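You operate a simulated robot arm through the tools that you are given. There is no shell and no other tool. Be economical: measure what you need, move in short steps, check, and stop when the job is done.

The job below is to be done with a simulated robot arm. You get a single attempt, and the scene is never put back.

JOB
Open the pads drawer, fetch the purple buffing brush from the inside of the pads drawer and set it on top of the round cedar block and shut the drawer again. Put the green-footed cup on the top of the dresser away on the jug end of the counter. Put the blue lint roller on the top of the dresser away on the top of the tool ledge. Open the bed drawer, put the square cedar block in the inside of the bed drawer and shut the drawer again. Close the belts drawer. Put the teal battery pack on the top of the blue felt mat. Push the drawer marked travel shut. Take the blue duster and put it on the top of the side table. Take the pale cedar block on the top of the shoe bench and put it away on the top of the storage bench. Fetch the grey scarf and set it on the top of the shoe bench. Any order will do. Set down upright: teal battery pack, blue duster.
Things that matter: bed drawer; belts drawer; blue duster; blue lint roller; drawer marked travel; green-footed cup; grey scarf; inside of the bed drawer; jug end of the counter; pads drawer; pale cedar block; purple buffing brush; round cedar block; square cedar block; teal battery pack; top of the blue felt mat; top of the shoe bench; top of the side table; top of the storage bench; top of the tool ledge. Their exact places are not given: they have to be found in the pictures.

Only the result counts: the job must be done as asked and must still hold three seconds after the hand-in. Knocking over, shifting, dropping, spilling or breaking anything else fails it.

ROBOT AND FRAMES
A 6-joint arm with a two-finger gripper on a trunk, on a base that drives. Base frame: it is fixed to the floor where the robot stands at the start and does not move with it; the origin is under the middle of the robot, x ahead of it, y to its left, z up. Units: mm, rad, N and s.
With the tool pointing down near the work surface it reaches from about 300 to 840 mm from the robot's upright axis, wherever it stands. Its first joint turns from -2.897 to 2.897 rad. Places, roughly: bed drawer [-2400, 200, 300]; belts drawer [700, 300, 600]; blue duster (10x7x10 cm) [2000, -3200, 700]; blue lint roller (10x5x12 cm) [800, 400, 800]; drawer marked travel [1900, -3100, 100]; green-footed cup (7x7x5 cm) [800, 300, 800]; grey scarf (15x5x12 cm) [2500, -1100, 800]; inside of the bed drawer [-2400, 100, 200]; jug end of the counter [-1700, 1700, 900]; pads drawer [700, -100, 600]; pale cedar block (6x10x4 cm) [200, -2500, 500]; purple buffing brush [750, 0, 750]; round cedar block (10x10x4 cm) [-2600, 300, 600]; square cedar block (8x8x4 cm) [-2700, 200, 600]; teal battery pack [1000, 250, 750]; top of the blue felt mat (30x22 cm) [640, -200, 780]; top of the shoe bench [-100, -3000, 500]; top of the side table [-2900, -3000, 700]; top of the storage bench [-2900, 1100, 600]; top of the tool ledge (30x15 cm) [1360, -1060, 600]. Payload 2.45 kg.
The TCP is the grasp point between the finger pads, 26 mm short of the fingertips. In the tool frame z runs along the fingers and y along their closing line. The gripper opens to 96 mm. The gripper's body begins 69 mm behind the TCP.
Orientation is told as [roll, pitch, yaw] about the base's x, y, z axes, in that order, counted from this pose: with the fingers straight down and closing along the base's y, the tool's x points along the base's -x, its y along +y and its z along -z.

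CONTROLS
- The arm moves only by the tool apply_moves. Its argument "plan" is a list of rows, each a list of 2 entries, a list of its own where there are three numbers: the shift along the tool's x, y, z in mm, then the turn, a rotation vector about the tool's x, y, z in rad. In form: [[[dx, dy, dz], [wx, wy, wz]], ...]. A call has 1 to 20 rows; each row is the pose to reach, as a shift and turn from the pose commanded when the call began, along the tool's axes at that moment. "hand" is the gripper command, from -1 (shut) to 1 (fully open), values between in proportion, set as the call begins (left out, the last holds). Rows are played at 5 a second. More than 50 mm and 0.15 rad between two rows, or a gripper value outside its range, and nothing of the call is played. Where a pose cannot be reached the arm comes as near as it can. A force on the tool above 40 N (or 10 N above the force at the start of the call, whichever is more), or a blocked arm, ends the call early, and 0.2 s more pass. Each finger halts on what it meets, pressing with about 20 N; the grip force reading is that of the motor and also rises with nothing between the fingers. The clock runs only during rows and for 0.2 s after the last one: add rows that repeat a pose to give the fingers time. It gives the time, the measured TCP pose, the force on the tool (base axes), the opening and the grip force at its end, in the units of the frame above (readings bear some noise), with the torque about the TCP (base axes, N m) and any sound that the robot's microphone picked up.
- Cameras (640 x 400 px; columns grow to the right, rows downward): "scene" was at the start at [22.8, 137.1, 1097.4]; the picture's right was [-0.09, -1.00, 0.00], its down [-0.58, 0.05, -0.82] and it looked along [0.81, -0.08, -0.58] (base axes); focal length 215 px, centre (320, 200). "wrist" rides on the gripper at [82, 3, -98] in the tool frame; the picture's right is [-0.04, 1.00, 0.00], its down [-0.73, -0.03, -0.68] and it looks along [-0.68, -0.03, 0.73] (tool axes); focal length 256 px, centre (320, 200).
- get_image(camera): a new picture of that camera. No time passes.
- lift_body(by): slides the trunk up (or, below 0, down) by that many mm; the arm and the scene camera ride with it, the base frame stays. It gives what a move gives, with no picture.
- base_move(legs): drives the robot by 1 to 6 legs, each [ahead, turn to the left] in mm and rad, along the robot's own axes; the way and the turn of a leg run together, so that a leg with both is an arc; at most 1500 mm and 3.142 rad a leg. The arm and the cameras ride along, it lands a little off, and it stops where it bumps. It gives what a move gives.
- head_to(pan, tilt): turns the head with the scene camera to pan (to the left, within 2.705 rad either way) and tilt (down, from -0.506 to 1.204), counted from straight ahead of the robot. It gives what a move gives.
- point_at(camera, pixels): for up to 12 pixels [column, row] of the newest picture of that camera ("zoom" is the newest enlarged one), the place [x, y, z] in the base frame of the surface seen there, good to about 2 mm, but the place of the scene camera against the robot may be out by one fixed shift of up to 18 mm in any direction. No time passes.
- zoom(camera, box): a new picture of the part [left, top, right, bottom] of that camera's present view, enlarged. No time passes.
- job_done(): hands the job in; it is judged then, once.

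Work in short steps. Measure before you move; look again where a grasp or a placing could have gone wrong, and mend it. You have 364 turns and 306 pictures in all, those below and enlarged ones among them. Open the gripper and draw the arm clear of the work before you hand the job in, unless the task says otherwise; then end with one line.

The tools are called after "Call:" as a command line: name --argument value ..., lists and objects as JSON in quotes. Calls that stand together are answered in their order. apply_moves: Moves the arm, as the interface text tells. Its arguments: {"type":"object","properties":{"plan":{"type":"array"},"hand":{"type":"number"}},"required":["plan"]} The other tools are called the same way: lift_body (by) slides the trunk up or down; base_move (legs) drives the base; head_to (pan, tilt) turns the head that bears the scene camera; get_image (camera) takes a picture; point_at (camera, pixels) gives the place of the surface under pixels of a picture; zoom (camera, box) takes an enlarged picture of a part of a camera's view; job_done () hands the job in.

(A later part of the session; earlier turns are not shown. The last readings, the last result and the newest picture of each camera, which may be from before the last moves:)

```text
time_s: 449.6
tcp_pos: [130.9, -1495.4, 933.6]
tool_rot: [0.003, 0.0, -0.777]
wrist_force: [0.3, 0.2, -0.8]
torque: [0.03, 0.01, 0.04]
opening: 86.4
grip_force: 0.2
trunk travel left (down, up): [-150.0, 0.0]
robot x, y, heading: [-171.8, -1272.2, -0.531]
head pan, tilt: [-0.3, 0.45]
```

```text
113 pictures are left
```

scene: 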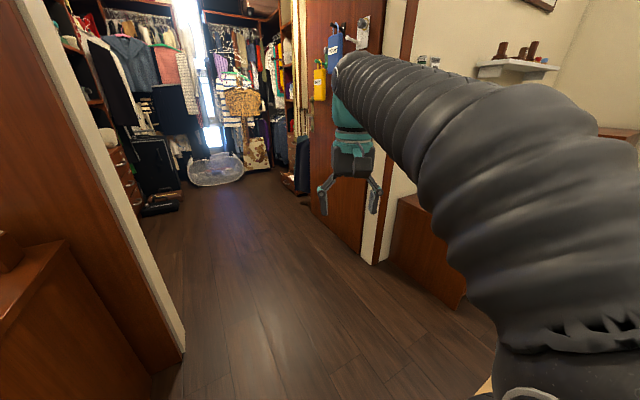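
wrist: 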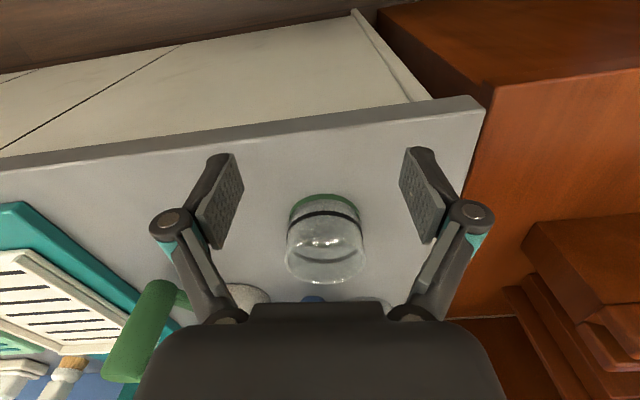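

Drive 1690 mm into the closet and look at the right-side drawers.

Call:
base_move --legs '[[0, 0.05], [900, 0], [780, 0]]'

Call:
head_to --pan -0.9 --tilt 0.5

Call:
get_image --camera "scene"

```text
time_s: 458.4
tcp_pos: [1616.5, -2243.5, 932.6]
tool_rot: [0.003, 0.001, -0.722]
wrist_force: [-0.2, 0.6, 0.0]
torque: [-0.01, 0.01, 0.03]
opening: 86.3
grip_force: 0.0
trunk travel left (down, up): [-150.0, 0.0]
robot x, y, heading: [1301.2, -2031.2, -0.479]
head pan, tilt: [-0.3, 0.45]
```

```text
time_s: 459.4
tcp_pos: [1616.5, -2243.7, 934.6]
tool_rot: [0.003, 0.0, -0.72]
wrist_force: [0.0, -0.1, -0.3]
torque: [0.0, -0.05, 0.0]
opening: 86.4
grip_force: 0.1
trunk travel left (down, up): [-150.0, 0.0]
robot x, y, heading: [1296.1, -2034.6, -0.481]
head pan, tilt: [-0.901, 0.499]
```

```text
112 pictures are left
```

scene: 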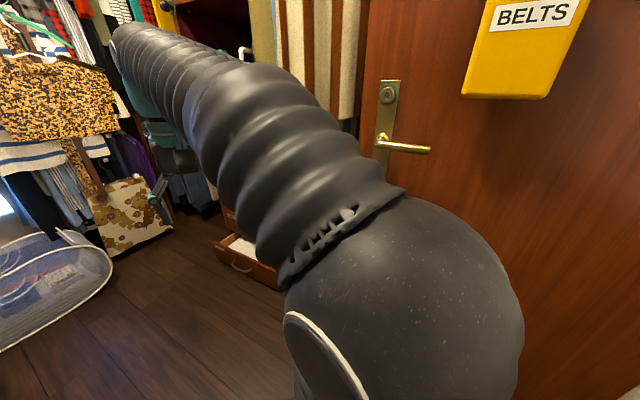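

Call:
point_at --camera "scene" --pixels '[[255, 278], [215, 245], [272, 285], [240, 245], [230, 215], [130, 240], [345, 110], [230, 30], [100, 250]]'

Call:
zoom --camera "scene" --box '[60, 0, 380, 300]'

```text
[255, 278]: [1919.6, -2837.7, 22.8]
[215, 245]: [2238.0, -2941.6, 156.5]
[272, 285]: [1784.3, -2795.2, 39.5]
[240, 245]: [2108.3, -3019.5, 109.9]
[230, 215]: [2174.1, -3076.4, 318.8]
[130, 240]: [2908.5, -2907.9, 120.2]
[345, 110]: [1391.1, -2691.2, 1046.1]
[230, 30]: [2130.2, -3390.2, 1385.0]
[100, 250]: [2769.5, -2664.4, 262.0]
```

```text
1.33 times, centred on (220, 150) of scene
```

zoom: 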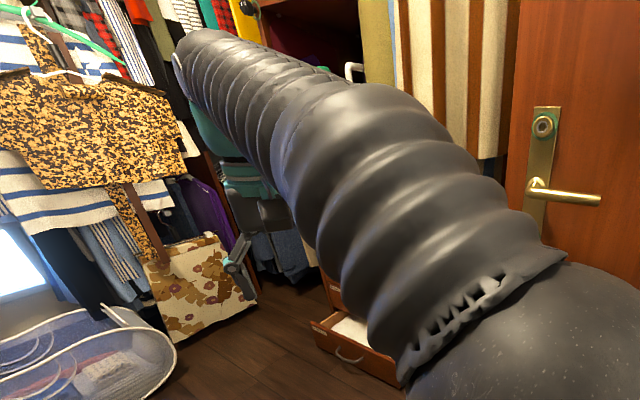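

Open travel drawer: front at T≈-2108 (N 2558–3034), unit face T≈-2256. Drive to N≈2790, T≈-1640 and face it.

Call:
base_move --legs '[[0, 0.05], [930, 0], [0, -1.45]]'

Call:
head_to --pan 0.0 --tilt 0.6

Call:
get_image --camera "scene"

Call:
get_image --camera "wrist"

```text
time_s: 468.2
tcp_pos: [1955.3, -2753.1, 933.6]
tool_rot: [0.004, 0.0, -2.159]
wrist_force: [0.3, -0.1, 0.0]
torque: [-0.02, 0.05, 0.0]
opening: 86.3
grip_force: 0.0
trunk travel left (down, up): [-150.0, 0.0]
robot x, y, heading: [2124.7, -2409.5, -1.918]
head pan, tilt: [-0.901, 0.499]
```

```text
time_s: 469.4
tcp_pos: [1955.7, -2753.9, 933.2]
tool_rot: [0.004, 0.0, -2.158]
wrist_force: [-0.1, -0.5, 1.2]
torque: [-0.03, 0.03, 0.0]
opening: 86.4
grip_force: 0.1
trunk travel left (down, up): [-150.0, 0.0]
robot x, y, heading: [2120.0, -2410.5, -1.911]
head pan, tilt: [0.0, 0.6]
```

```text
110 pictures are left
```

scene: 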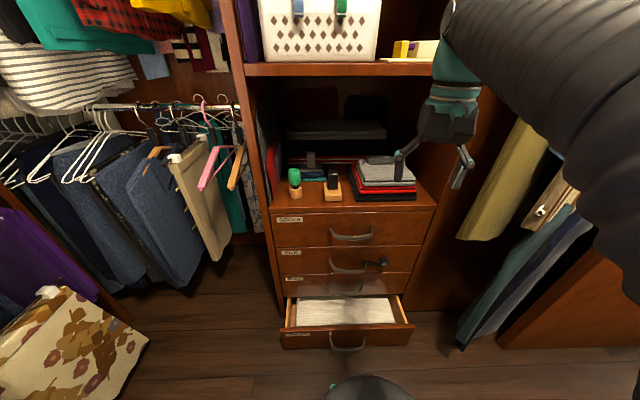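

```text
109 pictures are left
```

wrist: 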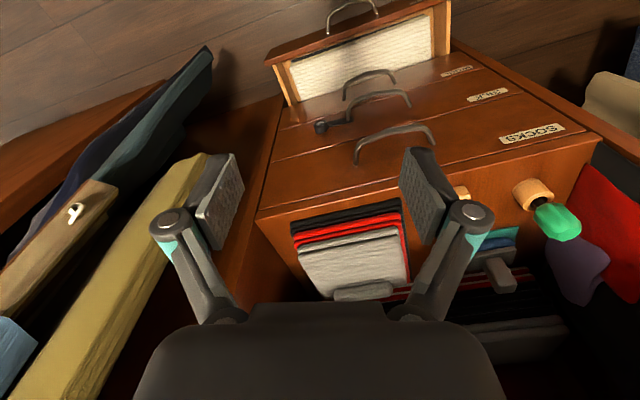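

Zoom in on the shelf objects and drawer label.

Call:
zoom --camera "scene" --box '[260, 120, 440, 220]'

Call:
zoom --camera "scene" --box '[260, 200, 440, 360]'

Call:
point_at --camera "zoom" --pixels '[[260, 370], [440, 300], [330, 330], [260, 300], [180, 330], [480, 320], [420, 335], [265, 250], [265, 375], [430, 220]]'

```text
3.56 times, centred on (350, 170) of scene
```

zoom: 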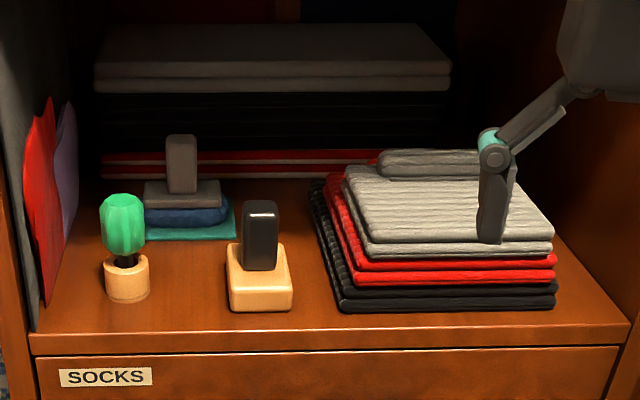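

```text
2.50 times, centred on (350, 280) of scene
```

zoom: 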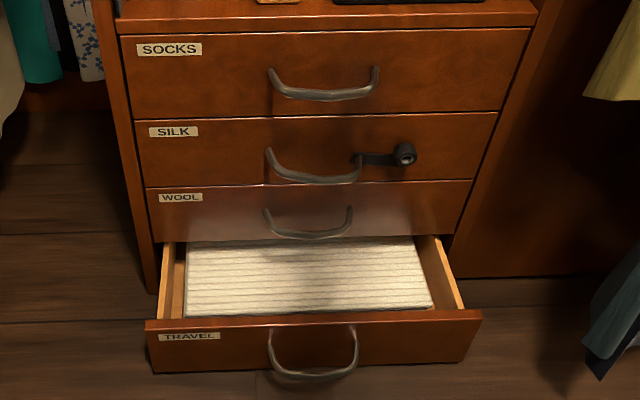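

```text
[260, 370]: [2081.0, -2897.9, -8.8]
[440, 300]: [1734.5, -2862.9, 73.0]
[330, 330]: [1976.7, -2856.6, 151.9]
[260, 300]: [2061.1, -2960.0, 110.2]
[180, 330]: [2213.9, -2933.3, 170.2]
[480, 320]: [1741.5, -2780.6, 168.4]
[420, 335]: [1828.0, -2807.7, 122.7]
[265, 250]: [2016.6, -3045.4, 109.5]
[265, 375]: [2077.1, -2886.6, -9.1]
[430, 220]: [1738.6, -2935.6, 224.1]
```

Call:
point_at --camera "zoom" --pixels '[[315, 376], [272, 350], [356, 345], [300, 378], [270, 333], [352, 330], [313, 92], [308, 235]]'

Call:
zoom --camera "scene" --box '[260, 120, 440, 220]'

Call:
point_at --camera "zoom" --pixels '[[182, 140], [180, 165], [180, 190], [190, 218], [190, 235], [125, 215], [258, 210], [260, 290], [340, 230], [200, 320], [430, 130], [350, 60]]'

```text
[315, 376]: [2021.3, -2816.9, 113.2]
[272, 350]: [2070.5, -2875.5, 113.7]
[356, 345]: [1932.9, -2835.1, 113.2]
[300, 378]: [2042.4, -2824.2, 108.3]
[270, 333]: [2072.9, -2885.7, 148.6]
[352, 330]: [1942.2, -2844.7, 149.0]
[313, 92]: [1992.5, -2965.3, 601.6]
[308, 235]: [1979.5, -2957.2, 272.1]
```

```text
3.56 times, centred on (350, 170) of scene
```

zoom: 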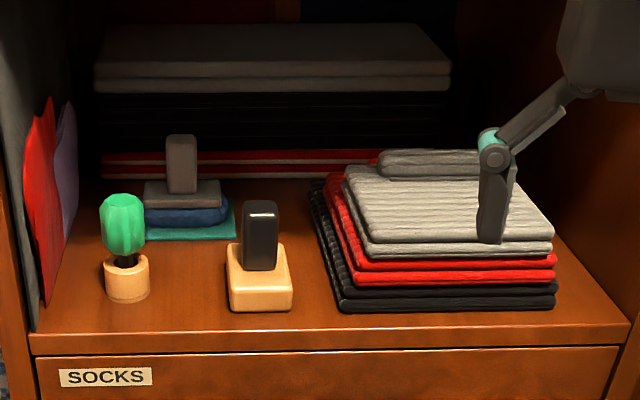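

```text
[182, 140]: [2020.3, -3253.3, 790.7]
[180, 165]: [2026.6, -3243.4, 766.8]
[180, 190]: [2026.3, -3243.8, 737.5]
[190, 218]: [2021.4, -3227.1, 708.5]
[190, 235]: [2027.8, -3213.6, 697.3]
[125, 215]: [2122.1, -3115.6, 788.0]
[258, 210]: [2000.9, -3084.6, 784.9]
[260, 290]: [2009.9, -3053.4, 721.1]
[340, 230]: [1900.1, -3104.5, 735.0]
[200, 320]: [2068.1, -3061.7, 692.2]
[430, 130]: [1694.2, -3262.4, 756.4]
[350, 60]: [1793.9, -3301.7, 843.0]
```

TRAVEL drawer is the open bottom one; the blue duster (grey handle, blue pad) is at the back of the shelf [2022,-3240]. Measure hanging garments beside the arm before lowering.

Call:
point_at --camera "wrist" --pixels '[[200, 160], [130, 270], [60, 330], [205, 60], [150, 110], [100, 190], [330, 20], [440, 5], [445, 60], [265, 60]]'

Call:
point_at --camera "scene" --pixels '[[500, 180], [460, 235], [530, 260], [465, 345], [560, 200], [320, 68], [240, 68], [430, 70], [600, 300]]'

```text
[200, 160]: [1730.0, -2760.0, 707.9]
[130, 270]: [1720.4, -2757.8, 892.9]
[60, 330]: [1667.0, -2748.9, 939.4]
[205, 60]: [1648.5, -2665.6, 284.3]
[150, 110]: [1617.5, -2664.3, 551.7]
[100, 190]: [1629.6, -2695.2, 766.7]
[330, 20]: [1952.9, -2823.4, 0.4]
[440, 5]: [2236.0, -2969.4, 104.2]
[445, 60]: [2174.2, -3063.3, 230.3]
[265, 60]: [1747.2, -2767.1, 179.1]
```

```text
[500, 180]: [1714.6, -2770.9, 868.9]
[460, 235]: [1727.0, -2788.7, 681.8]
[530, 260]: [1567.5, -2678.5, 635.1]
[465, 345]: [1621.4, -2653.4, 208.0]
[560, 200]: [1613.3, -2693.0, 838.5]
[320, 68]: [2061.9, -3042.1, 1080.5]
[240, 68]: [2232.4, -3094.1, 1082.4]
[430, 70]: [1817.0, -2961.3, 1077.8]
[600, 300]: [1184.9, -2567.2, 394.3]
```

Clear (garments N≤2500). Lower the trunk and square up in front of the TRAVEL drawer beside its handle.

Call:
lift_body --by -145

Call:
apply_moves --plan '[[[-15, -8, 30], [0, 0, -0.09]], [[-30, -16, 70], [0, 0, -0.18]], [[-48, -27, 110], [0, 0, -0.274]], [[-48, -27, 155], [0, 0, -0.274]], [[-48, -27, 200], [0, 0, -0.274]], [[-48, -27, 245], [0, 0, -0.274]], [[-48, -27, 290], [0, 0, -0.274]], [[-48, -27, 335], [0, 0, -0.274]], [[-48, -27, 380], [0, 0, -0.274]], [[-48, -27, 425], [0, 0, -0.274]]]' --hand -1

Call:
get_image --camera "wrist"

```text
time_s: 471.2
tcp_pos: [1956.9, -2754.0, 788.0]
tool_rot: [0.003, 0.001, -2.158]
wrist_force: [-0.4, -0.3, -0.3]
torque: [0.0, -0.02, 0.03]
opening: 86.3
grip_force: 0.1
trunk travel left (down, up): [-5.0, 145.0]
robot x, y, heading: [2120.6, -2408.9, -1.916]
head pan, tilt: [0.0, 0.6]
```

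```text
time_s: 473.4
tcp_pos: [1909.4, -2778.6, 361.1]
tool_rot: [0.002, -0.002, -1.885]
wrist_force: [0.4, 0.2, -0.3]
torque: [-0.02, 0.01, 0.04]
opening: 0.1
grip_force: 20.0
trunk travel left (down, up): [-5.0, 145.0]
robot x, y, heading: [2121.3, -2412.2, -1.913]
head pan, tilt: [0.0, 0.6]
```

```text
105 pictures are left
```

wrist: 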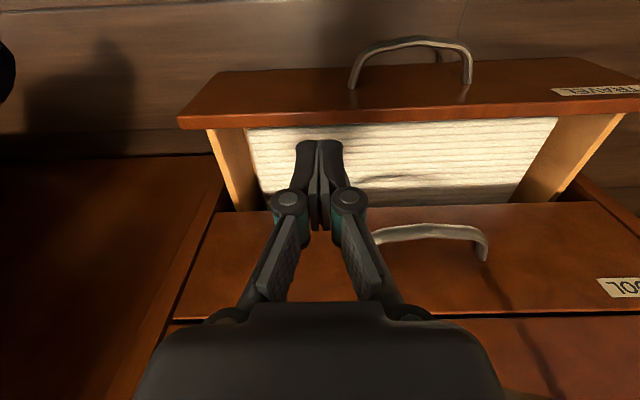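

Call:
point_at --camera "wrist" --pixels '[[300, 80], [300, 105], [300, 72], [250, 85], [360, 50], [470, 55], [415, 40], [190, 118], [380, 235]]'

```text
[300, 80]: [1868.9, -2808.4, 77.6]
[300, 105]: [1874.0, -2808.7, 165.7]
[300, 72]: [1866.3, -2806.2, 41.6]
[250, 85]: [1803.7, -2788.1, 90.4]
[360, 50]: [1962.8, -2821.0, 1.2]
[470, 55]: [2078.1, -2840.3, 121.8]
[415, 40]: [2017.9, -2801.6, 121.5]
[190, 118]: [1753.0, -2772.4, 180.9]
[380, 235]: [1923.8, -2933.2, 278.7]
```

Face at T=-2095, gap ~30 mm. Tilt 0.4 and descend to z≈165, then push.

Call:
apply_moves --plan '[[[0, 0, 45], [0, -0.13, 0]], [[0, 0, 90], [0, -0.26, 0]], [[0, 0, 130], [0, -0.4, 0]], [[0, 0, 165], [0, -0.4, 0]], [[0, 0, 195], [0, -0.4, 0]]]'

Call:
get_image --camera "wrist"

```text
time_s: 474.6
tcp_pos: [1928.3, -2792.7, 215.6]
tool_rot: [0.059, -0.367, -1.651]
wrist_force: [-4.5, -0.4, 0.0]
torque: [-0.03, -0.3, 0.18]
opening: 0.0
grip_force: 20.0
out of reach, approached as far as the arm can: row 2, 3, 4, 5
trunk travel left (down, up): [-5.0, 145.0]
robot x, y, heading: [2122.5, -2410.5, -1.923]
head pan, tilt: [0.0, 0.6]
```

```text
104 pictures are left
```

wrist: 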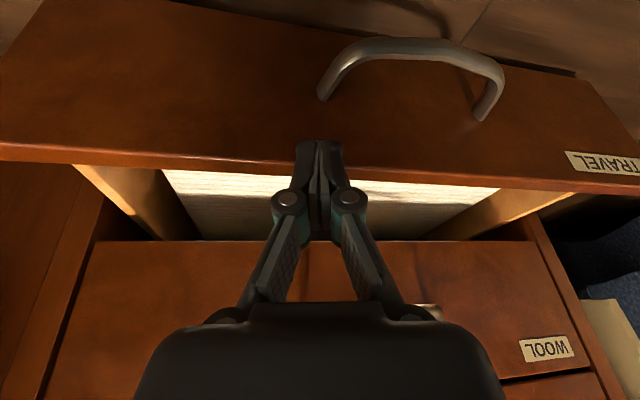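

Too close for such a low reach. Raise, level the tool, and back the base off 170 mm.

Call:
apply_moves --plan '[[[15, 0, -40], [0, 0.06, 0.05]], [[20, 0, -80], [0, 0.18, 0.12]], [[10, 0, -125], [0.02, 0.3, 0.2]], [[0, 0, -170], [0.03, 0.37, 0.23]]]'

Call:
base_move --legs '[[-170, 0]]'

Call:
get_image --camera "wrist"

```text
time_s: 475.8
tcp_pos: [1976.5, -2800.9, 393.9]
tool_rot: [0.393, -0.22, -2.081]
wrist_force: [-1.2, -0.1, -0.9]
torque: [0.03, -0.01, -0.03]
opening: 0.0
grip_force: 19.9
out of reach, approached as far as the arm can: row 1, 2
trunk travel left (down, up): [-5.0, 145.0]
robot x, y, heading: [2123.2, -2413.4, -1.917]
head pan, tilt: [0.0, 0.6]
stopped in row 4: the arm was blocked; the commanded pose is now the measured one
```

```text
time_s: 477.2
tcp_pos: [2032.0, -2642.4, 393.5]
tool_rot: [0.392, -0.219, -2.077]
wrist_force: [0.2, -0.3, 0.3]
torque: [0.03, 0.01, 0.0]
opening: 0.0
grip_force: 19.0
trunk travel left (down, up): [-5.0, 145.0]
robot x, y, heading: [2177.3, -2252.6, -1.917]
head pan, tilt: [0.0, 0.6]
```

```text
103 pictures are left
```

wrist: 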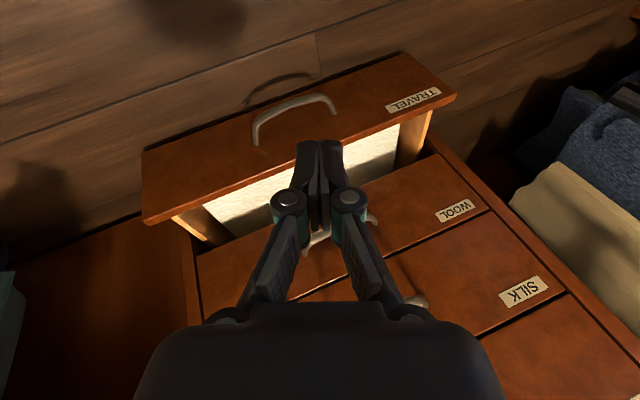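

Arm twisted oddly; restore a level orientation facing the drawer.

Call:
apply_moves --plan '[[[0, 0, -15], [0.1, 0.055, -0.048]], [[0, 0, -30], [0.2, 0.11, -0.096]], [[0, 0, -45], [0.3, 0.165, -0.145]], [[0, 0, -60], [0.392, 0.219, -0.193]]]'

Call:
get_image --camera "scene"

```text
time_s: 478.2
tcp_pos: [2019.4, -2619.3, 445.5]
tool_rot: [-0.035, -0.036, -1.85]
wrist_force: [0.0, -0.2, -0.3]
torque: [-0.02, 0.0, -0.03]
opening: 0.0
grip_force: 20.0
trunk travel left (down, up): [-5.0, 145.0]
robot x, y, heading: [2175.8, -2248.4, -1.919]
head pan, tilt: [0.0, 0.6]
```

```text
102 pictures are left
```

scene: 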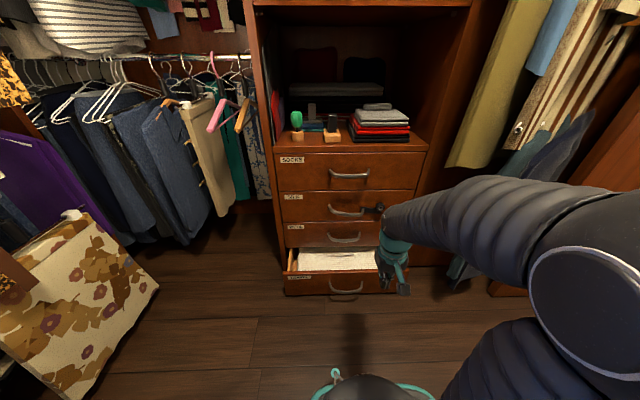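

Approach again from farther back: forward to T≈-2050, tilt 0.4, down to z≈165.

Call:
apply_moves --plan '[[[-45, -17, 15], [-0.01, 0.01, 0.01]], [[-90, -34, 35], [-0.02, 0.02, 0.02]], [[-135, -51, 55], [-0.03, 0.03, 0.03]], [[-179, -68, 80], [-0.035, 0.0, 0.034]], [[-179, -68, 125], [-0.035, -0.12, 0.034]], [[-179, -68, 165], [-0.035, -0.24, 0.034]], [[-179, -68, 205], [-0.035, -0.364, 0.034]]]'

Call:
get_image --camera "wrist"

```text
refused: row 1 steps farther than a row can; nothing moved
```

```text
101 pictures are left
```

wrist: 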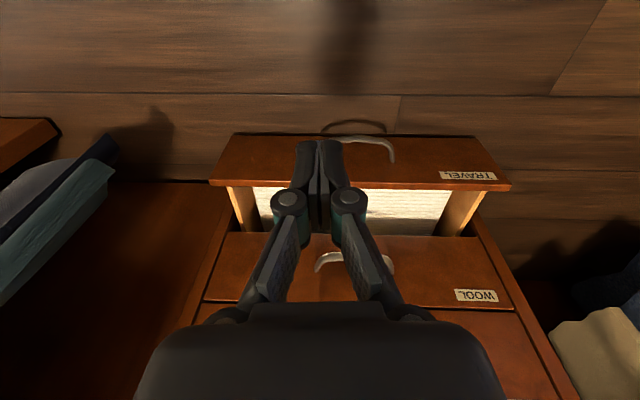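

Call:
apply_moves --plan '[[[-38, -14, 15], [-0.01, 0.01, 0.01]], [[-76, -28, 30], [-0.02, 0.02, 0.02]], [[-114, -42, 45], [-0.03, 0.03, 0.03]], [[-150, -55, 60], [-0.035, 0.03, 0.034]], [[-179, -68, 80], [-0.035, 0.0, 0.034]], [[-179, -68, 125], [-0.035, -0.12, 0.034]], [[-179, -68, 165], [-0.035, -0.24, 0.034]], [[-179, -68, 205], [-0.035, -0.364, 0.034]]]'

Call:
get_image --camera "wrist"

```text
time_s: 480.0
tcp_pos: [1898.3, -2776.9, 256.5]
tool_rot: [0.004, -0.382, -1.857]
wrist_force: [-1.1, -1.3, 0.1]
torque: [0.07, -0.02, -0.07]
opening: 0.0
grip_force: 20.4
out of reach, approached as far as the arm can: row 8
trunk travel left (down, up): [-5.0, 145.0]
robot x, y, heading: [2176.6, -2250.9, -1.912]
head pan, tilt: [0.0, 0.6]
```

```text
100 pictures are left
```

wrist: 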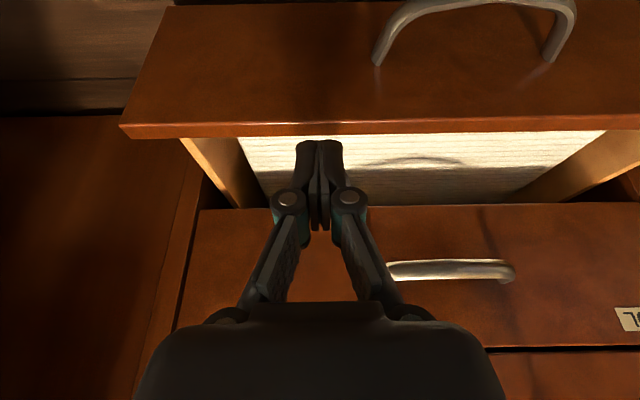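

The wrist can't go lower at this radius. Raise the arm and back the base off diagonally to gain extension (target N≈2610, T≈-1300).

Call:
apply_moves --plan '[[[-12, 0, -40], [0, 0, 0]], [[-24, 0, -80], [0, 0.13, 0]], [[-30, 0, -120], [0, 0.26, 0]], [[-36, 0, -160], [0, 0.38, 0]]]'

Call:
base_move --legs '[[0, 0.75], [-227, 0], [0, -0.75]]'

Call:
get_image --camera "scene"

```text
time_s: 481.0
tcp_pos: [1903.8, -2751.5, 418.4]
tool_rot: [0.007, -0.022, -1.876]
wrist_force: [-0.5, 0.4, -0.5]
torque: [-0.01, 0.02, 0.02]
opening: 0.2
grip_force: 20.2
trunk travel left (down, up): [-5.0, 145.0]
robot x, y, heading: [2178.4, -2252.4, -1.912]
head pan, tilt: [0.0, 0.6]
```

```text
time_s: 486.7
tcp_pos: [1812.7, -2544.5, 418.6]
tool_rot: [0.007, -0.021, -1.884]
wrist_force: [0.6, 0.3, 0.1]
torque: [-0.02, -0.02, -0.03]
opening: 0.0
grip_force: 19.9
trunk travel left (down, up): [-5.0, 145.0]
robot x, y, heading: [2092.3, -2045.4, -1.923]
head pan, tilt: [0.0, 0.6]
```

```text
99 pictures are left
```

scene: 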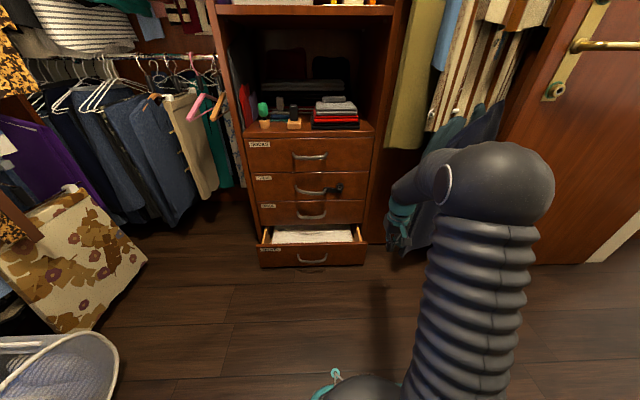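

Extended position. Move laterally to N≈2665, then forward to T≈-2040, then down with a slight 0.2 tilt.

Call:
apply_moves --plan '[[[0, 45, 0], [0, 0, 0]], [[0, 90, 0], [0, 0, 0]], [[-20, 130, 0], [0, 0, 0]], [[-50, 157, 10], [0, 0, 0]], [[-90, 157, 25], [0, 0, 0]], [[-130, 157, 40], [0, -0.05, 0]], [[-175, 157, 55], [0, -0.1, 0]], [[-175, 157, 100], [0, -0.15, 0]], [[-175, 157, 145], [0, -0.18, 0]], [[-175, 157, 190], [0, -0.18, 0]], [[-175, 157, 225], [0, -0.18, 0]], [[-175, 157, 250], [0, -0.18, 0]]]'

Call:
get_image --camera "wrist"

```text
time_s: 489.3
tcp_pos: [1907.5, -2762.3, 173.3]
tool_rot: [0.009, -0.203, -1.884]
wrist_force: [0.5, 0.3, -0.1]
torque: [0.04, -0.02, 0.0]
opening: 0.0
grip_force: 20.2
trunk travel left (down, up): [-5.0, 145.0]
robot x, y, heading: [2093.1, -2040.9, -1.925]
head pan, tilt: [0.0, 0.6]
```

```text
98 pictures are left
```

wrist: 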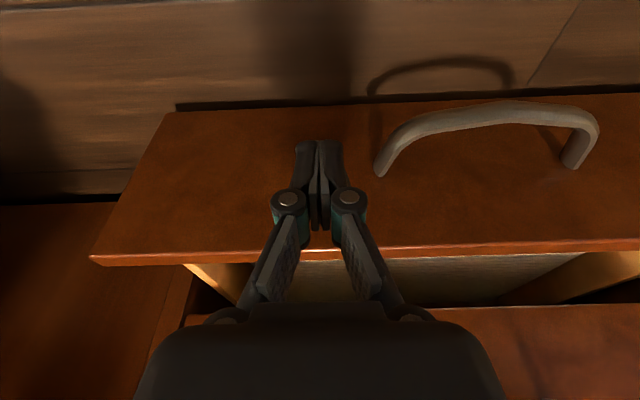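

Reach works here. Push using the base: drive ahead 150 mm with the arm held, then finish with the arm.

Call:
base_move --legs '[[150, 0]]'

Call:
get_image --camera "wrist"

```text
time_s: 490.6
tcp_pos: [1851.3, -2903.0, 172.4]
tool_rot: [0.008, -0.202, -1.891]
wrist_force: [0.1, 0.4, -0.9]
torque: [0.0, -0.01, -0.02]
opening: 0.0
grip_force: 28.4
trunk travel left (down, up): [-5.0, 145.0]
robot x, y, heading: [2042.2, -2185.2, -1.927]
head pan, tilt: [0.0, 0.6]
```

```text
97 pictures are left
```

wrist: 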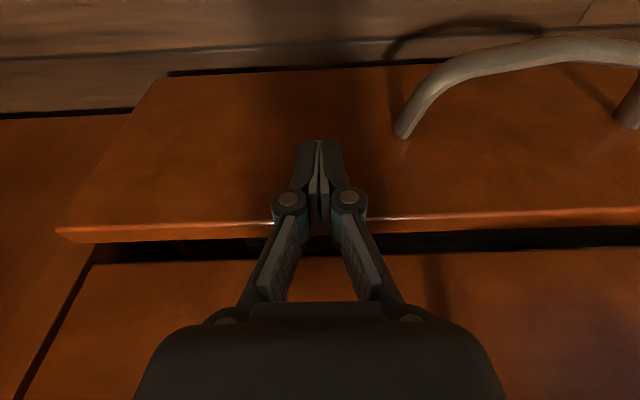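

Drawer follows; ~50 mm remain. Finish with the arm until it stops.

Call:
apply_moves --plan '[[[-10, 0, 2], [0, 0, 0]], [[-20, 0, 4], [0, 0, 0]], [[-29, 0, 6], [0, 0, 0]], [[-36, 0, 7.3], [0, 0, 0]], [[-42, 0, 8.5], [0, 0, 0]], [[-48, 0, 9.8], [0, 0, 0]], [[-54, 0, 11], [0, 0, 0]], [[-60, 0, 12.2], [0, 0, 0]], [[-66, 0, 13.4], [0, 0, 0]]]'

Call:
get_image --camera "wrist"

Call:
get_image --camera "scene"

```text
time_s: 491.4
tcp_pos: [1845.6, -2924.6, 172.0]
tool_rot: [0.006, -0.192, -1.888]
wrist_force: [3.3, 11.0, 6.2]
torque: [-1.23, 0.18, 0.11]
opening: 0.1
grip_force: 28.3
trunk travel left (down, up): [-5.0, 145.0]
robot x, y, heading: [2037.9, -2188.8, -1.928]
head pan, tilt: [0.0, 0.6]
stopped in row 3: the force on the tool passed its limit at 65 N (the readings are from after the stop); the commanded pose is now the measured one
```

```text
96 pictures are left
```

wrist: 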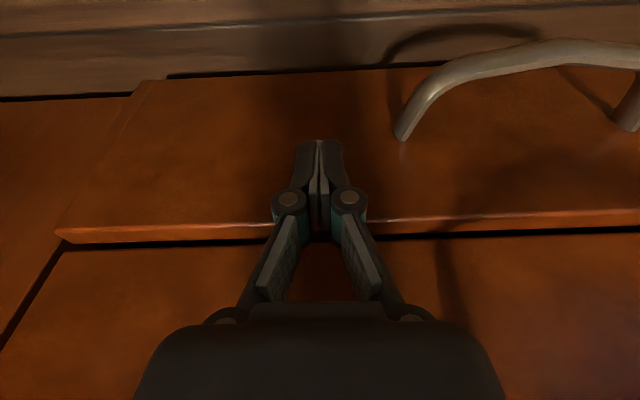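

```text
95 pictures are left
```

scene: 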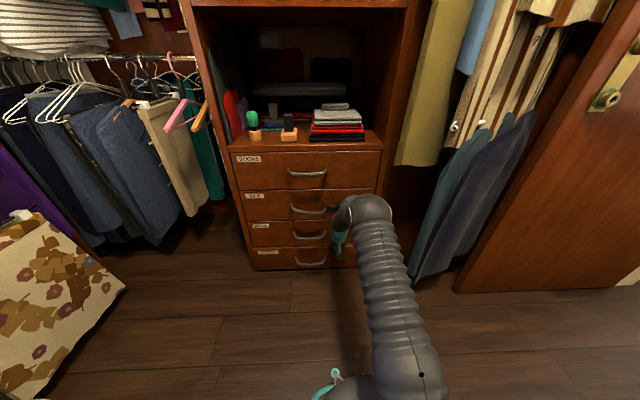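

Force came from about 110 mm above the TCP (hand on an upper drawer). Check flushness by measuring faces.

Call:
point_at --camera "wrist" --pixels '[[200, 150], [200, 200], [200, 222], [200, 234], [200, 260], [200, 290], [520, 215], [520, 250], [520, 290], [150, 100]]'

```text
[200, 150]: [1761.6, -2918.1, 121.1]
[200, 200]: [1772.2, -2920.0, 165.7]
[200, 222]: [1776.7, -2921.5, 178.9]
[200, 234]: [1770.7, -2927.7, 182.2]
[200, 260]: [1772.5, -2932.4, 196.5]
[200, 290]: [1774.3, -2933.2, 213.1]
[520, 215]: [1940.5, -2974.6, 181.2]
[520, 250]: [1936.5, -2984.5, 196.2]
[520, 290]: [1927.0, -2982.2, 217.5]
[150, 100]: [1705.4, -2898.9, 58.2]
```

TRAVEL still stands 11 mm proud. Back off, tilt to 0.42, and push the rest.

Call:
apply_moves --plan '[[[25, 0, -5], [0, 0, 0]], [[30, 0, -6], [0, -0.12, 0]], [[30, 0, -6], [0, -0.23, 0]], [[20, 0, -4], [0, -0.23, 0]], [[10, 0, -2], [0, -0.23, 0]], [[2, 0, 0], [0, -0.23, 0]], [[-4, 0, 1], [0, -0.23, 0]], [[-10, 0, 2], [0, -0.23, 0]], [[-15, 0, 3], [0, -0.23, 0]], [[-20, 0, 4], [0, -0.23, 0]]]'

Call:
get_image --camera "wrist"

Call:
point_at --camera "wrist" --pixels '[[200, 180], [200, 220], [200, 280], [200, 300], [520, 180], [520, 270], [520, 290]]'

```text
time_s: 493.4
tcp_pos: [1842.5, -2933.6, 169.6]
tool_rot: [0.003, -0.412, -1.891]
wrist_force: [0.8, 2.8, 1.8]
torque: [0.01, 0.0, 0.02]
opening: 6.1
grip_force: 28.4
trunk travel left (down, up): [-5.0, 145.0]
robot x, y, heading: [2039.0, -2188.2, -1.926]
head pan, tilt: [0.0, 0.6]
stopped in row 10: the force on the tool passed its limit at 49 N (the readings are from after the stop); the commanded pose is now the measured one
```

```text
94 pictures are left
```

wrist: 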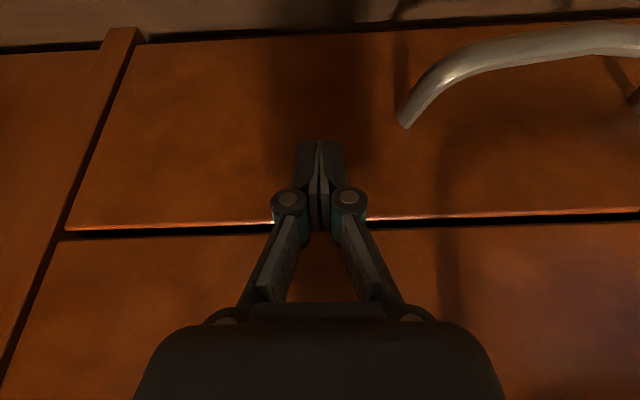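

```text
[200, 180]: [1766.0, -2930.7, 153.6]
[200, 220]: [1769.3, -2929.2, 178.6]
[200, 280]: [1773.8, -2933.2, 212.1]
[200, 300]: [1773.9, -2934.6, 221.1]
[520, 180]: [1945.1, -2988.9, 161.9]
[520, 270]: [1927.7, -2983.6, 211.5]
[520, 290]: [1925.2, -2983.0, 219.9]
```

Flush now (T=-2243 both). Back away, rise, level the tool, and raise the trunk.

Call:
apply_moves --plan '[[[40, 0, -17], [0, 0, 0]], [[80, 0, -34], [0, 0.05, 0]], [[105, 0, -45], [0, 0.1, 0]], [[95, 0, -85], [0, 0.2, 0]], [[80, 0, -125], [0, 0.3, 0]], [[65, 0, -165], [0, 0.41, 0]], [[50, 0, -205], [0, 0.41, 0]]]'

Call:
lift_body --by 145

Call:
get_image --camera "scene"

```text
time_s: 495.0
tcp_pos: [1880.2, -2816.6, 339.0]
tool_rot: [0.006, 0.001, -1.89]
wrist_force: [0.1, -0.3, -0.1]
torque: [-0.01, 0.0, 0.02]
opening: 0.0
grip_force: 28.4
trunk travel left (down, up): [-5.0, 145.0]
robot x, y, heading: [2040.8, -2186.2, -1.926]
head pan, tilt: [0.0, 0.6]
```

```text
time_s: 496.7
tcp_pos: [1881.0, -2817.0, 483.7]
tool_rot: [0.005, -0.002, -1.889]
wrist_force: [-0.9, -0.1, -0.1]
torque: [0.02, 0.02, -0.02]
opening: 0.0
grip_force: 28.8
trunk travel left (down, up): [-150.0, 0.0]
robot x, y, heading: [2040.8, -2187.7, -1.927]
head pan, tilt: [0.0, 0.6]
```

```text
93 pictures are left
```

scene: 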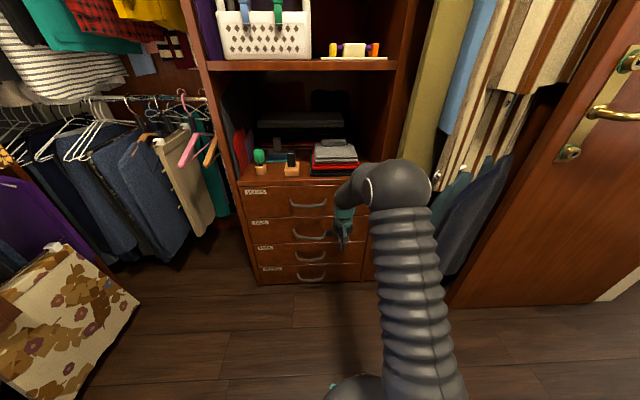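

All drawers shut there. Retract and raise the arm, then rotate the hand 180° (camera uppermost when tilted) for the duster pickup.

Call:
apply_moves --plan '[[[29, 0, -37], [0, 0, 0]], [[58, 0, -74], [0, 0, 0]], [[87, 0, -111], [0, 0, 0]], [[116, 0, -148], [0, 0, 0]], [[145, 0, -185], [0, 0, 0]], [[174, 0, -222], [0, 0, 0]], [[203, 0, -259], [0, 0, 0]], [[232, 0, -296], [0, 0, 0]], [[260, 0, -330], [0, 0, 0]]]'

Call:
apply_moves --plan '[[[0, 0, 0], [0, 0, 0.14]], [[0, 0, 0], [0, 0, 0.28]], [[0, 0, 0], [0, 0, 0.42]], [[0, 0, 0], [0, 0, 0.56]], [[0, 0, 0], [0, 0, 0.7]], [[0, 0, 0], [0, 0, 0.84]], [[0, 0, 0], [0, 0, 0.98]], [[0, 0, 0], [0, 0, 1.12]], [[0, 0, 0], [0, 0, 1.26]], [[0, 0, 0], [0, 0, 1.4]], [[0, 0, 0], [0, 0, 1.54]], [[0, 0, 0], [0, 0, 1.57]]]' --hand 0.2

Call:
apply_moves --plan '[[[0, 0, 0], [0, 0, 0.14]], [[0, 0, 0], [0, 0, 0.28]], [[0, 0, 0], [0, 0, 0.42]], [[0, 0, 0], [0, 0, 0.56]], [[0, 0, 0], [0, 0, 0.7]], [[0, 0, 0], [0, 0, 0.84]], [[0, 0, 0], [0, 0, 0.98]], [[0, 0, 0], [0, 0, 1.12]], [[0, 0, 0], [0, 0, 1.26]], [[0, 0, 0], [0, 0, 1.4]], [[0, 0, 0], [0, 0, 1.54]], [[0, 0, 0], [0, 0, 1.57]]]'

```text
time_s: 498.7
tcp_pos: [1961.8, -2568.2, 813.4]
tool_rot: [0.006, 0.0, -1.887]
wrist_force: [-1.2, -0.2, -0.5]
torque: [0.07, -0.02, 0.02]
opening: 0.0
grip_force: 28.8
trunk travel left (down, up): [-150.0, 0.0]
robot x, y, heading: [2037.8, -2186.5, -1.928]
head pan, tilt: [0.0, 0.6]
```

```text
time_s: 501.3
tcp_pos: [1960.3, -2568.3, 814.0]
tool_rot: [0.001, 0.007, 2.821]
wrist_force: [0.9, 0.1, 0.3]
torque: [-0.02, -0.02, 0.01]
opening: 57.5
grip_force: 0.0
trunk travel left (down, up): [-150.0, 0.0]
robot x, y, heading: [2034.3, -2187.1, -1.928]
head pan, tilt: [0.0, 0.6]
```

```text
time_s: 503.9
tcp_pos: [1889.4, -2537.3, 809.8]
tool_rot: [-0.017, 0.004, 1.275]
wrist_force: [0.5, 0.5, 0.4]
torque: [0.0, 0.03, 0.0]
opening: 57.8
grip_force: 0.1
out of reach, approached as far as the arm can: row 10, 11, 12
trunk travel left (down, up): [-150.0, 0.0]
robot x, y, heading: [2039.7, -2190.2, -1.928]
head pan, tilt: [0.0, 0.6]
```

The flip nearly hits its joint limit; standing at a larger N (arm pointing slightly right) will relieve it. Measure floor clearance on that side.

Call:
get_image --camera "scene"

Call:
point_at --camera "scene" --pixels '[[138, 303], [60, 390], [190, 235], [200, 200], [215, 210], [120, 260], [262, 155], [290, 160], [277, 143], [330, 66], [300, 120]]'

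```text
92 pictures are left
```

scene: 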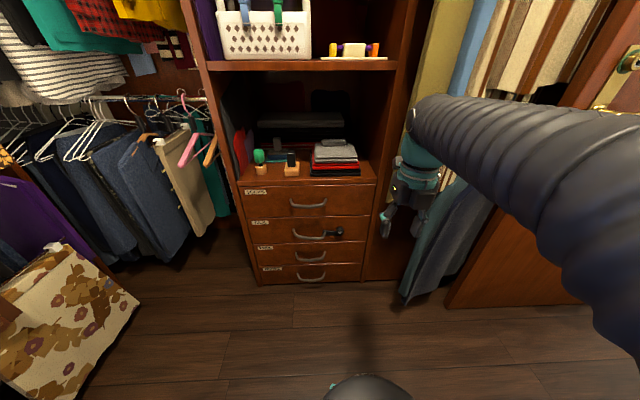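

```text
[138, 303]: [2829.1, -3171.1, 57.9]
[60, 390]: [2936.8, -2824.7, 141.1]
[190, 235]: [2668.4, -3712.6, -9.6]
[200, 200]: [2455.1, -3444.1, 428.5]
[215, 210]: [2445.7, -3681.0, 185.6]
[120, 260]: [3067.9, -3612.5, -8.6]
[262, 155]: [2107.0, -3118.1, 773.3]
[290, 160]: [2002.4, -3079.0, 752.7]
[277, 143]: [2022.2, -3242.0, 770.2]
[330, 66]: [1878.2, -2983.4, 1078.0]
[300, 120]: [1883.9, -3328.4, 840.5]
```

Space up to N≈3390 is free. Drive to N≈3040, T≈-1720.

Call:
base_move --legs '[[0, 1.056], [504, 0], [0, -1.03]]'

Call:
head_to --pan -0.25 --tilt 0.5

Call:
get_image --camera "scene"

```text
time_s: 512.1
tcp_pos: [2216.1, -2943.7, 809.9]
tool_rot: [-0.018, 0.004, 1.295]
wrist_force: [-0.9, -0.6, 0.3]
torque: [-0.02, 0.04, 0.03]
opening: 57.2
grip_force: 0.1
trunk travel left (down, up): [-150.0, 0.0]
robot x, y, heading: [2356.8, -2591.7, -1.906]
head pan, tilt: [0.0, 0.6]
```

```text
time_s: 512.9
tcp_pos: [2217.3, -2943.8, 809.2]
tool_rot: [-0.018, 0.002, 1.294]
wrist_force: [0.1, 0.3, 0.9]
torque: [-0.01, 0.03, -0.02]
opening: 57.5
grip_force: 0.0
trunk travel left (down, up): [-150.0, 0.0]
robot x, y, heading: [2357.2, -2588.7, -1.906]
head pan, tilt: [-0.25, 0.499]
```

```text
91 pictures are left
```

scene: 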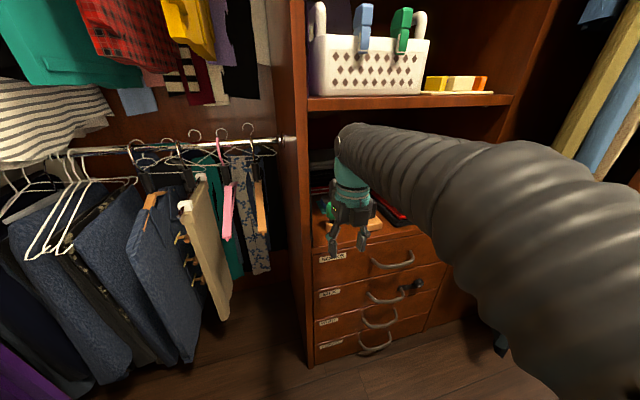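

Now tilt forward while advancing over the front items (z≥836 at the tips) toward N=2933; stop partway to look.

Call:
apply_moves --plan '[[[30, 22, -12], [0, 0.09, 0]], [[62, 44, -24], [0, 0.18, 0]], [[95, 64, -36], [0, 0.28, 0]], [[130, 82, -43], [0, 0.38, 0]], [[165, 82, -45], [0, 0.49, 0]], [[200, 82, -45], [0, 0.6, 0]]]'

Call:
get_image --camera "wrist"

Call:
get_image --camera "scene"

```text
time_s: 514.3
tcp_pos: [2081.2, -3112.8, 853.5]
tool_rot: [-0.022, 0.606, 1.283]
wrist_force: [-0.4, 0.9, 0.7]
torque: [-0.02, -0.01, 0.01]
opening: 57.4
grip_force: 0.0
trunk travel left (down, up): [-150.0, 0.0]
robot x, y, heading: [2356.8, -2592.6, -1.909]
head pan, tilt: [-0.25, 0.499]
```

```text
90 pictures are left
```

wrist: 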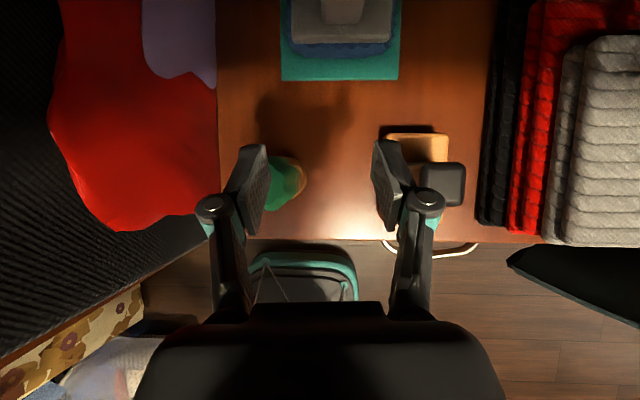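

```text
89 pictures are left
```

scene: 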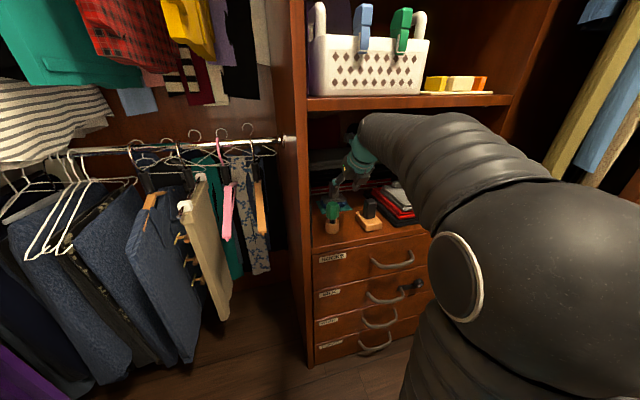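

Good overhead view: duster ahead at (342,20). Measure it and the obstacles.

Call:
point_at --camera "wrist" --pixels '[[342, 5], [320, 5], [362, 5], [342, 30], [300, 35], [388, 35], [342, 50], [285, 175], [440, 180], [425, 140], [280, 60], [200, 90]]'

```text
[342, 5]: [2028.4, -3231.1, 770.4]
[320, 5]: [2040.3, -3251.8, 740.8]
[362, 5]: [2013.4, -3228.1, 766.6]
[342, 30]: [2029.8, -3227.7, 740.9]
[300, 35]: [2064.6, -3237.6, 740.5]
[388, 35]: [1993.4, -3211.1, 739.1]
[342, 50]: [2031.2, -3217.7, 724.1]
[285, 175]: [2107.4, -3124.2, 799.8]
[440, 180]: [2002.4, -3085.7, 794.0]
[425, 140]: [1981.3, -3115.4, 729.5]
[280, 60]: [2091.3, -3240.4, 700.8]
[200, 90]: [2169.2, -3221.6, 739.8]
```

Align N=2924 and advance over the duster with tilt 1.0 at z≈850.

Call:
apply_moves --plan '[[[29.4, 6, 20.4], [0, 0.1, 0]], [[58.8, 10, 40.8], [0, 0.2, 0]], [[88.2, 14, 61.1], [0, 0.3, 0]], [[117.5, 14, 81.5], [0, 0.394, 0]]]'

Call:
get_image --camera "wrist"

```text
time_s: 515.3
tcp_pos: [2030.0, -3245.8, 853.3]
tool_rot: [-0.031, 0.999, 1.268]
wrist_force: [0.4, 0.7, 0.6]
torque: [0.04, 0.03, -0.02]
opening: 57.5
grip_force: 0.1
trunk travel left (down, up): [-150.0, 0.0]
robot x, y, heading: [2358.2, -2589.8, -1.907]
head pan, tilt: [-0.25, 0.499]
```

```text
88 pictures are left
```

wrist: 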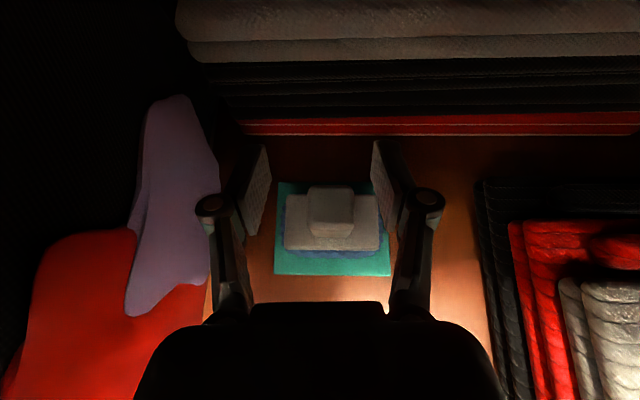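

Call:
point_at --camera "wrist" --pixels '[[330, 200], [312, 205], [350, 205], [330, 190], [330, 230], [290, 230], [375, 230], [330, 262]]'

```text
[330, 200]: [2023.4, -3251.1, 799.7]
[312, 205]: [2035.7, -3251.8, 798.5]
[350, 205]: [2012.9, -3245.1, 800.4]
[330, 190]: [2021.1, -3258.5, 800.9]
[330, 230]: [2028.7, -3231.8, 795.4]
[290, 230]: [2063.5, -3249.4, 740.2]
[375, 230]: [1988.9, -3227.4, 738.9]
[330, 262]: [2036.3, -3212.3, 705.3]
```

Handle top centre [2024,-3247,800]. Descend 68 mm vertically around it and close.

Call:
apply_moves --plan '[[[-16.8, 5, 10.8], [0, 0, 0]], [[-37, 5, 23.8], [0, 0, 0]], [[-57, 5, 36.7], [0, 0, 0]]]'

Call:
get_image --camera "wrist"

Call:
get_image --camera "scene"

```text
time_s: 516.1
tcp_pos: [2025.0, -3247.1, 784.5]
tool_rot: [-0.033, 0.998, 1.267]
wrist_force: [0.3, 0.4, 0.5]
torque: [0.03, -0.01, 0.0]
opening: 57.8
grip_force: 0.0
trunk travel left (down, up): [-150.0, 0.0]
robot x, y, heading: [2358.8, -2593.5, -1.902]
head pan, tilt: [-0.25, 0.499]
```

```text
87 pictures are left
```

wrist: 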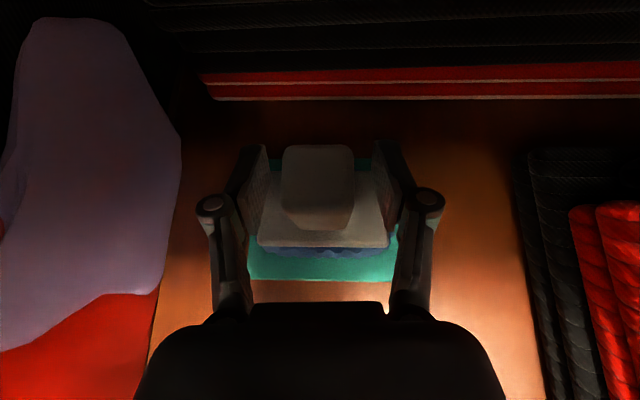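

```text
86 pictures are left
```

scene: 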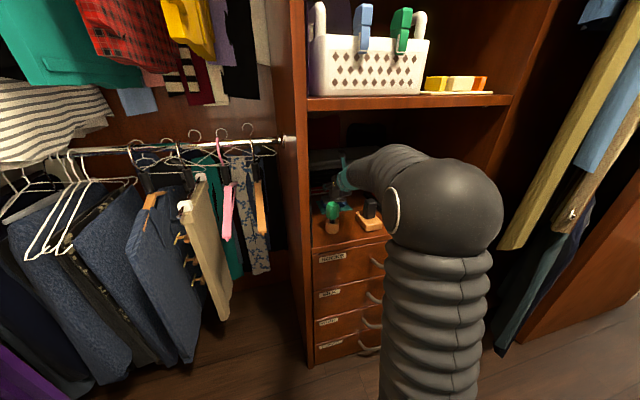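

Handle is between the fingers. Close, then lift about 110 mm.

Call:
apply_moves --plan '[[[0, 0, 0], [0, 0, 0]], [[0, 0, 0], [0, 0, 0]], [[0, 0, 0], [0, 0, 0]]]' --hand -1

Call:
apply_moves --plan '[[[25, 0, -16], [0, 0, 0]], [[59, 0, -38], [0, 0, 0]], [[93, 0, -60], [0, 0, 0]]]'

Call:
get_image --camera "wrist"

```text
time_s: 516.9
tcp_pos: [2025.2, -3247.1, 784.1]
tool_rot: [-0.032, 0.997, 1.266]
wrist_force: [-0.7, 0.3, 0.4]
torque: [-0.01, 0.22, 0.0]
opening: 33.5
grip_force: 20.7
trunk travel left (down, up): [-150.0, 0.0]
robot x, y, heading: [2359.5, -2589.7, -1.905]
head pan, tilt: [-0.25, 0.499]
```

```text
time_s: 517.7
tcp_pos: [2025.4, -3247.0, 897.0]
tool_rot: [-0.034, 0.995, 1.268]
wrist_force: [0.1, -1.1, -0.8]
torque: [0.01, -0.02, -0.02]
opening: 33.4
grip_force: 20.2
trunk travel left (down, up): [-150.0, 0.0]
robot x, y, heading: [2360.5, -2591.4, -1.91]
head pan, tilt: [-0.25, 0.499]
```

```text
85 pictures are left
```

wrist: 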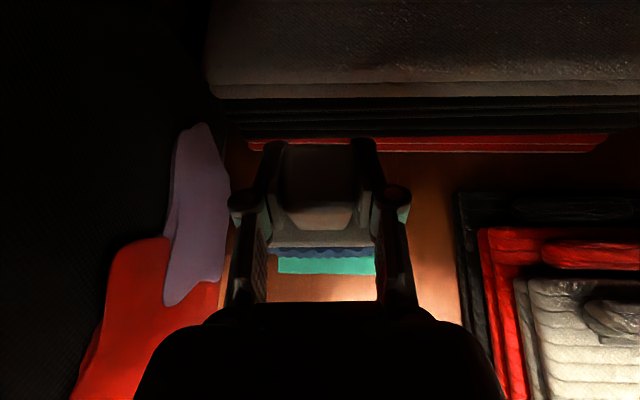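

Duster held, bottom ≈819 (clear of the 800-high items). Reverse the base 330 mm to draw it out.

Call:
apply_moves --plan '[[[4, 0, -3], [0, 0, 0]], [[4, 0, -3], [0, 0, 0]]]'

Call:
base_move --legs '[[-330, 0]]'

Call:
get_image --camera "scene"

```text
time_s: 518.3
tcp_pos: [2024.3, -3245.4, 901.1]
tool_rot: [-0.033, 0.996, 1.268]
wrist_force: [0.2, 0.0, -1.2]
torque: [0.02, 0.01, 0.0]
opening: 33.2
grip_force: 19.9
trunk travel left (down, up): [-150.0, 0.0]
robot x, y, heading: [2357.9, -2589.2, -1.909]
head pan, tilt: [-0.25, 0.499]
```

```text
time_s: 520.4
tcp_pos: [2133.1, -2933.2, 900.4]
tool_rot: [-0.032, 0.999, 1.265]
wrist_force: [-0.7, 0.0, -1.7]
torque: [0.0, 0.02, -0.02]
opening: 33.3
grip_force: 19.7
trunk travel left (down, up): [-150.0, 0.0]
robot x, y, heading: [2466.0, -2279.0, -1.907]
head pan, tilt: [-0.25, 0.499]
```

```text
84 pictures are left
```

scene: 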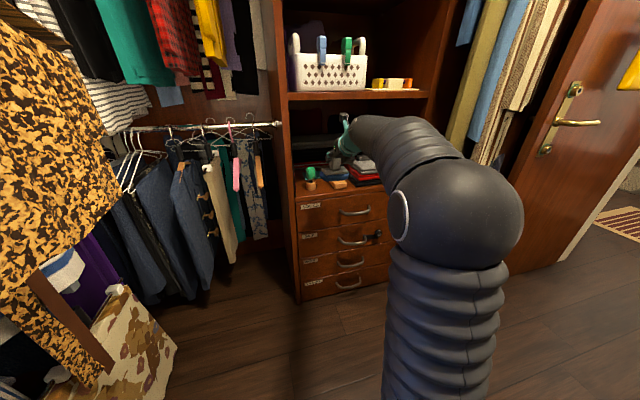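

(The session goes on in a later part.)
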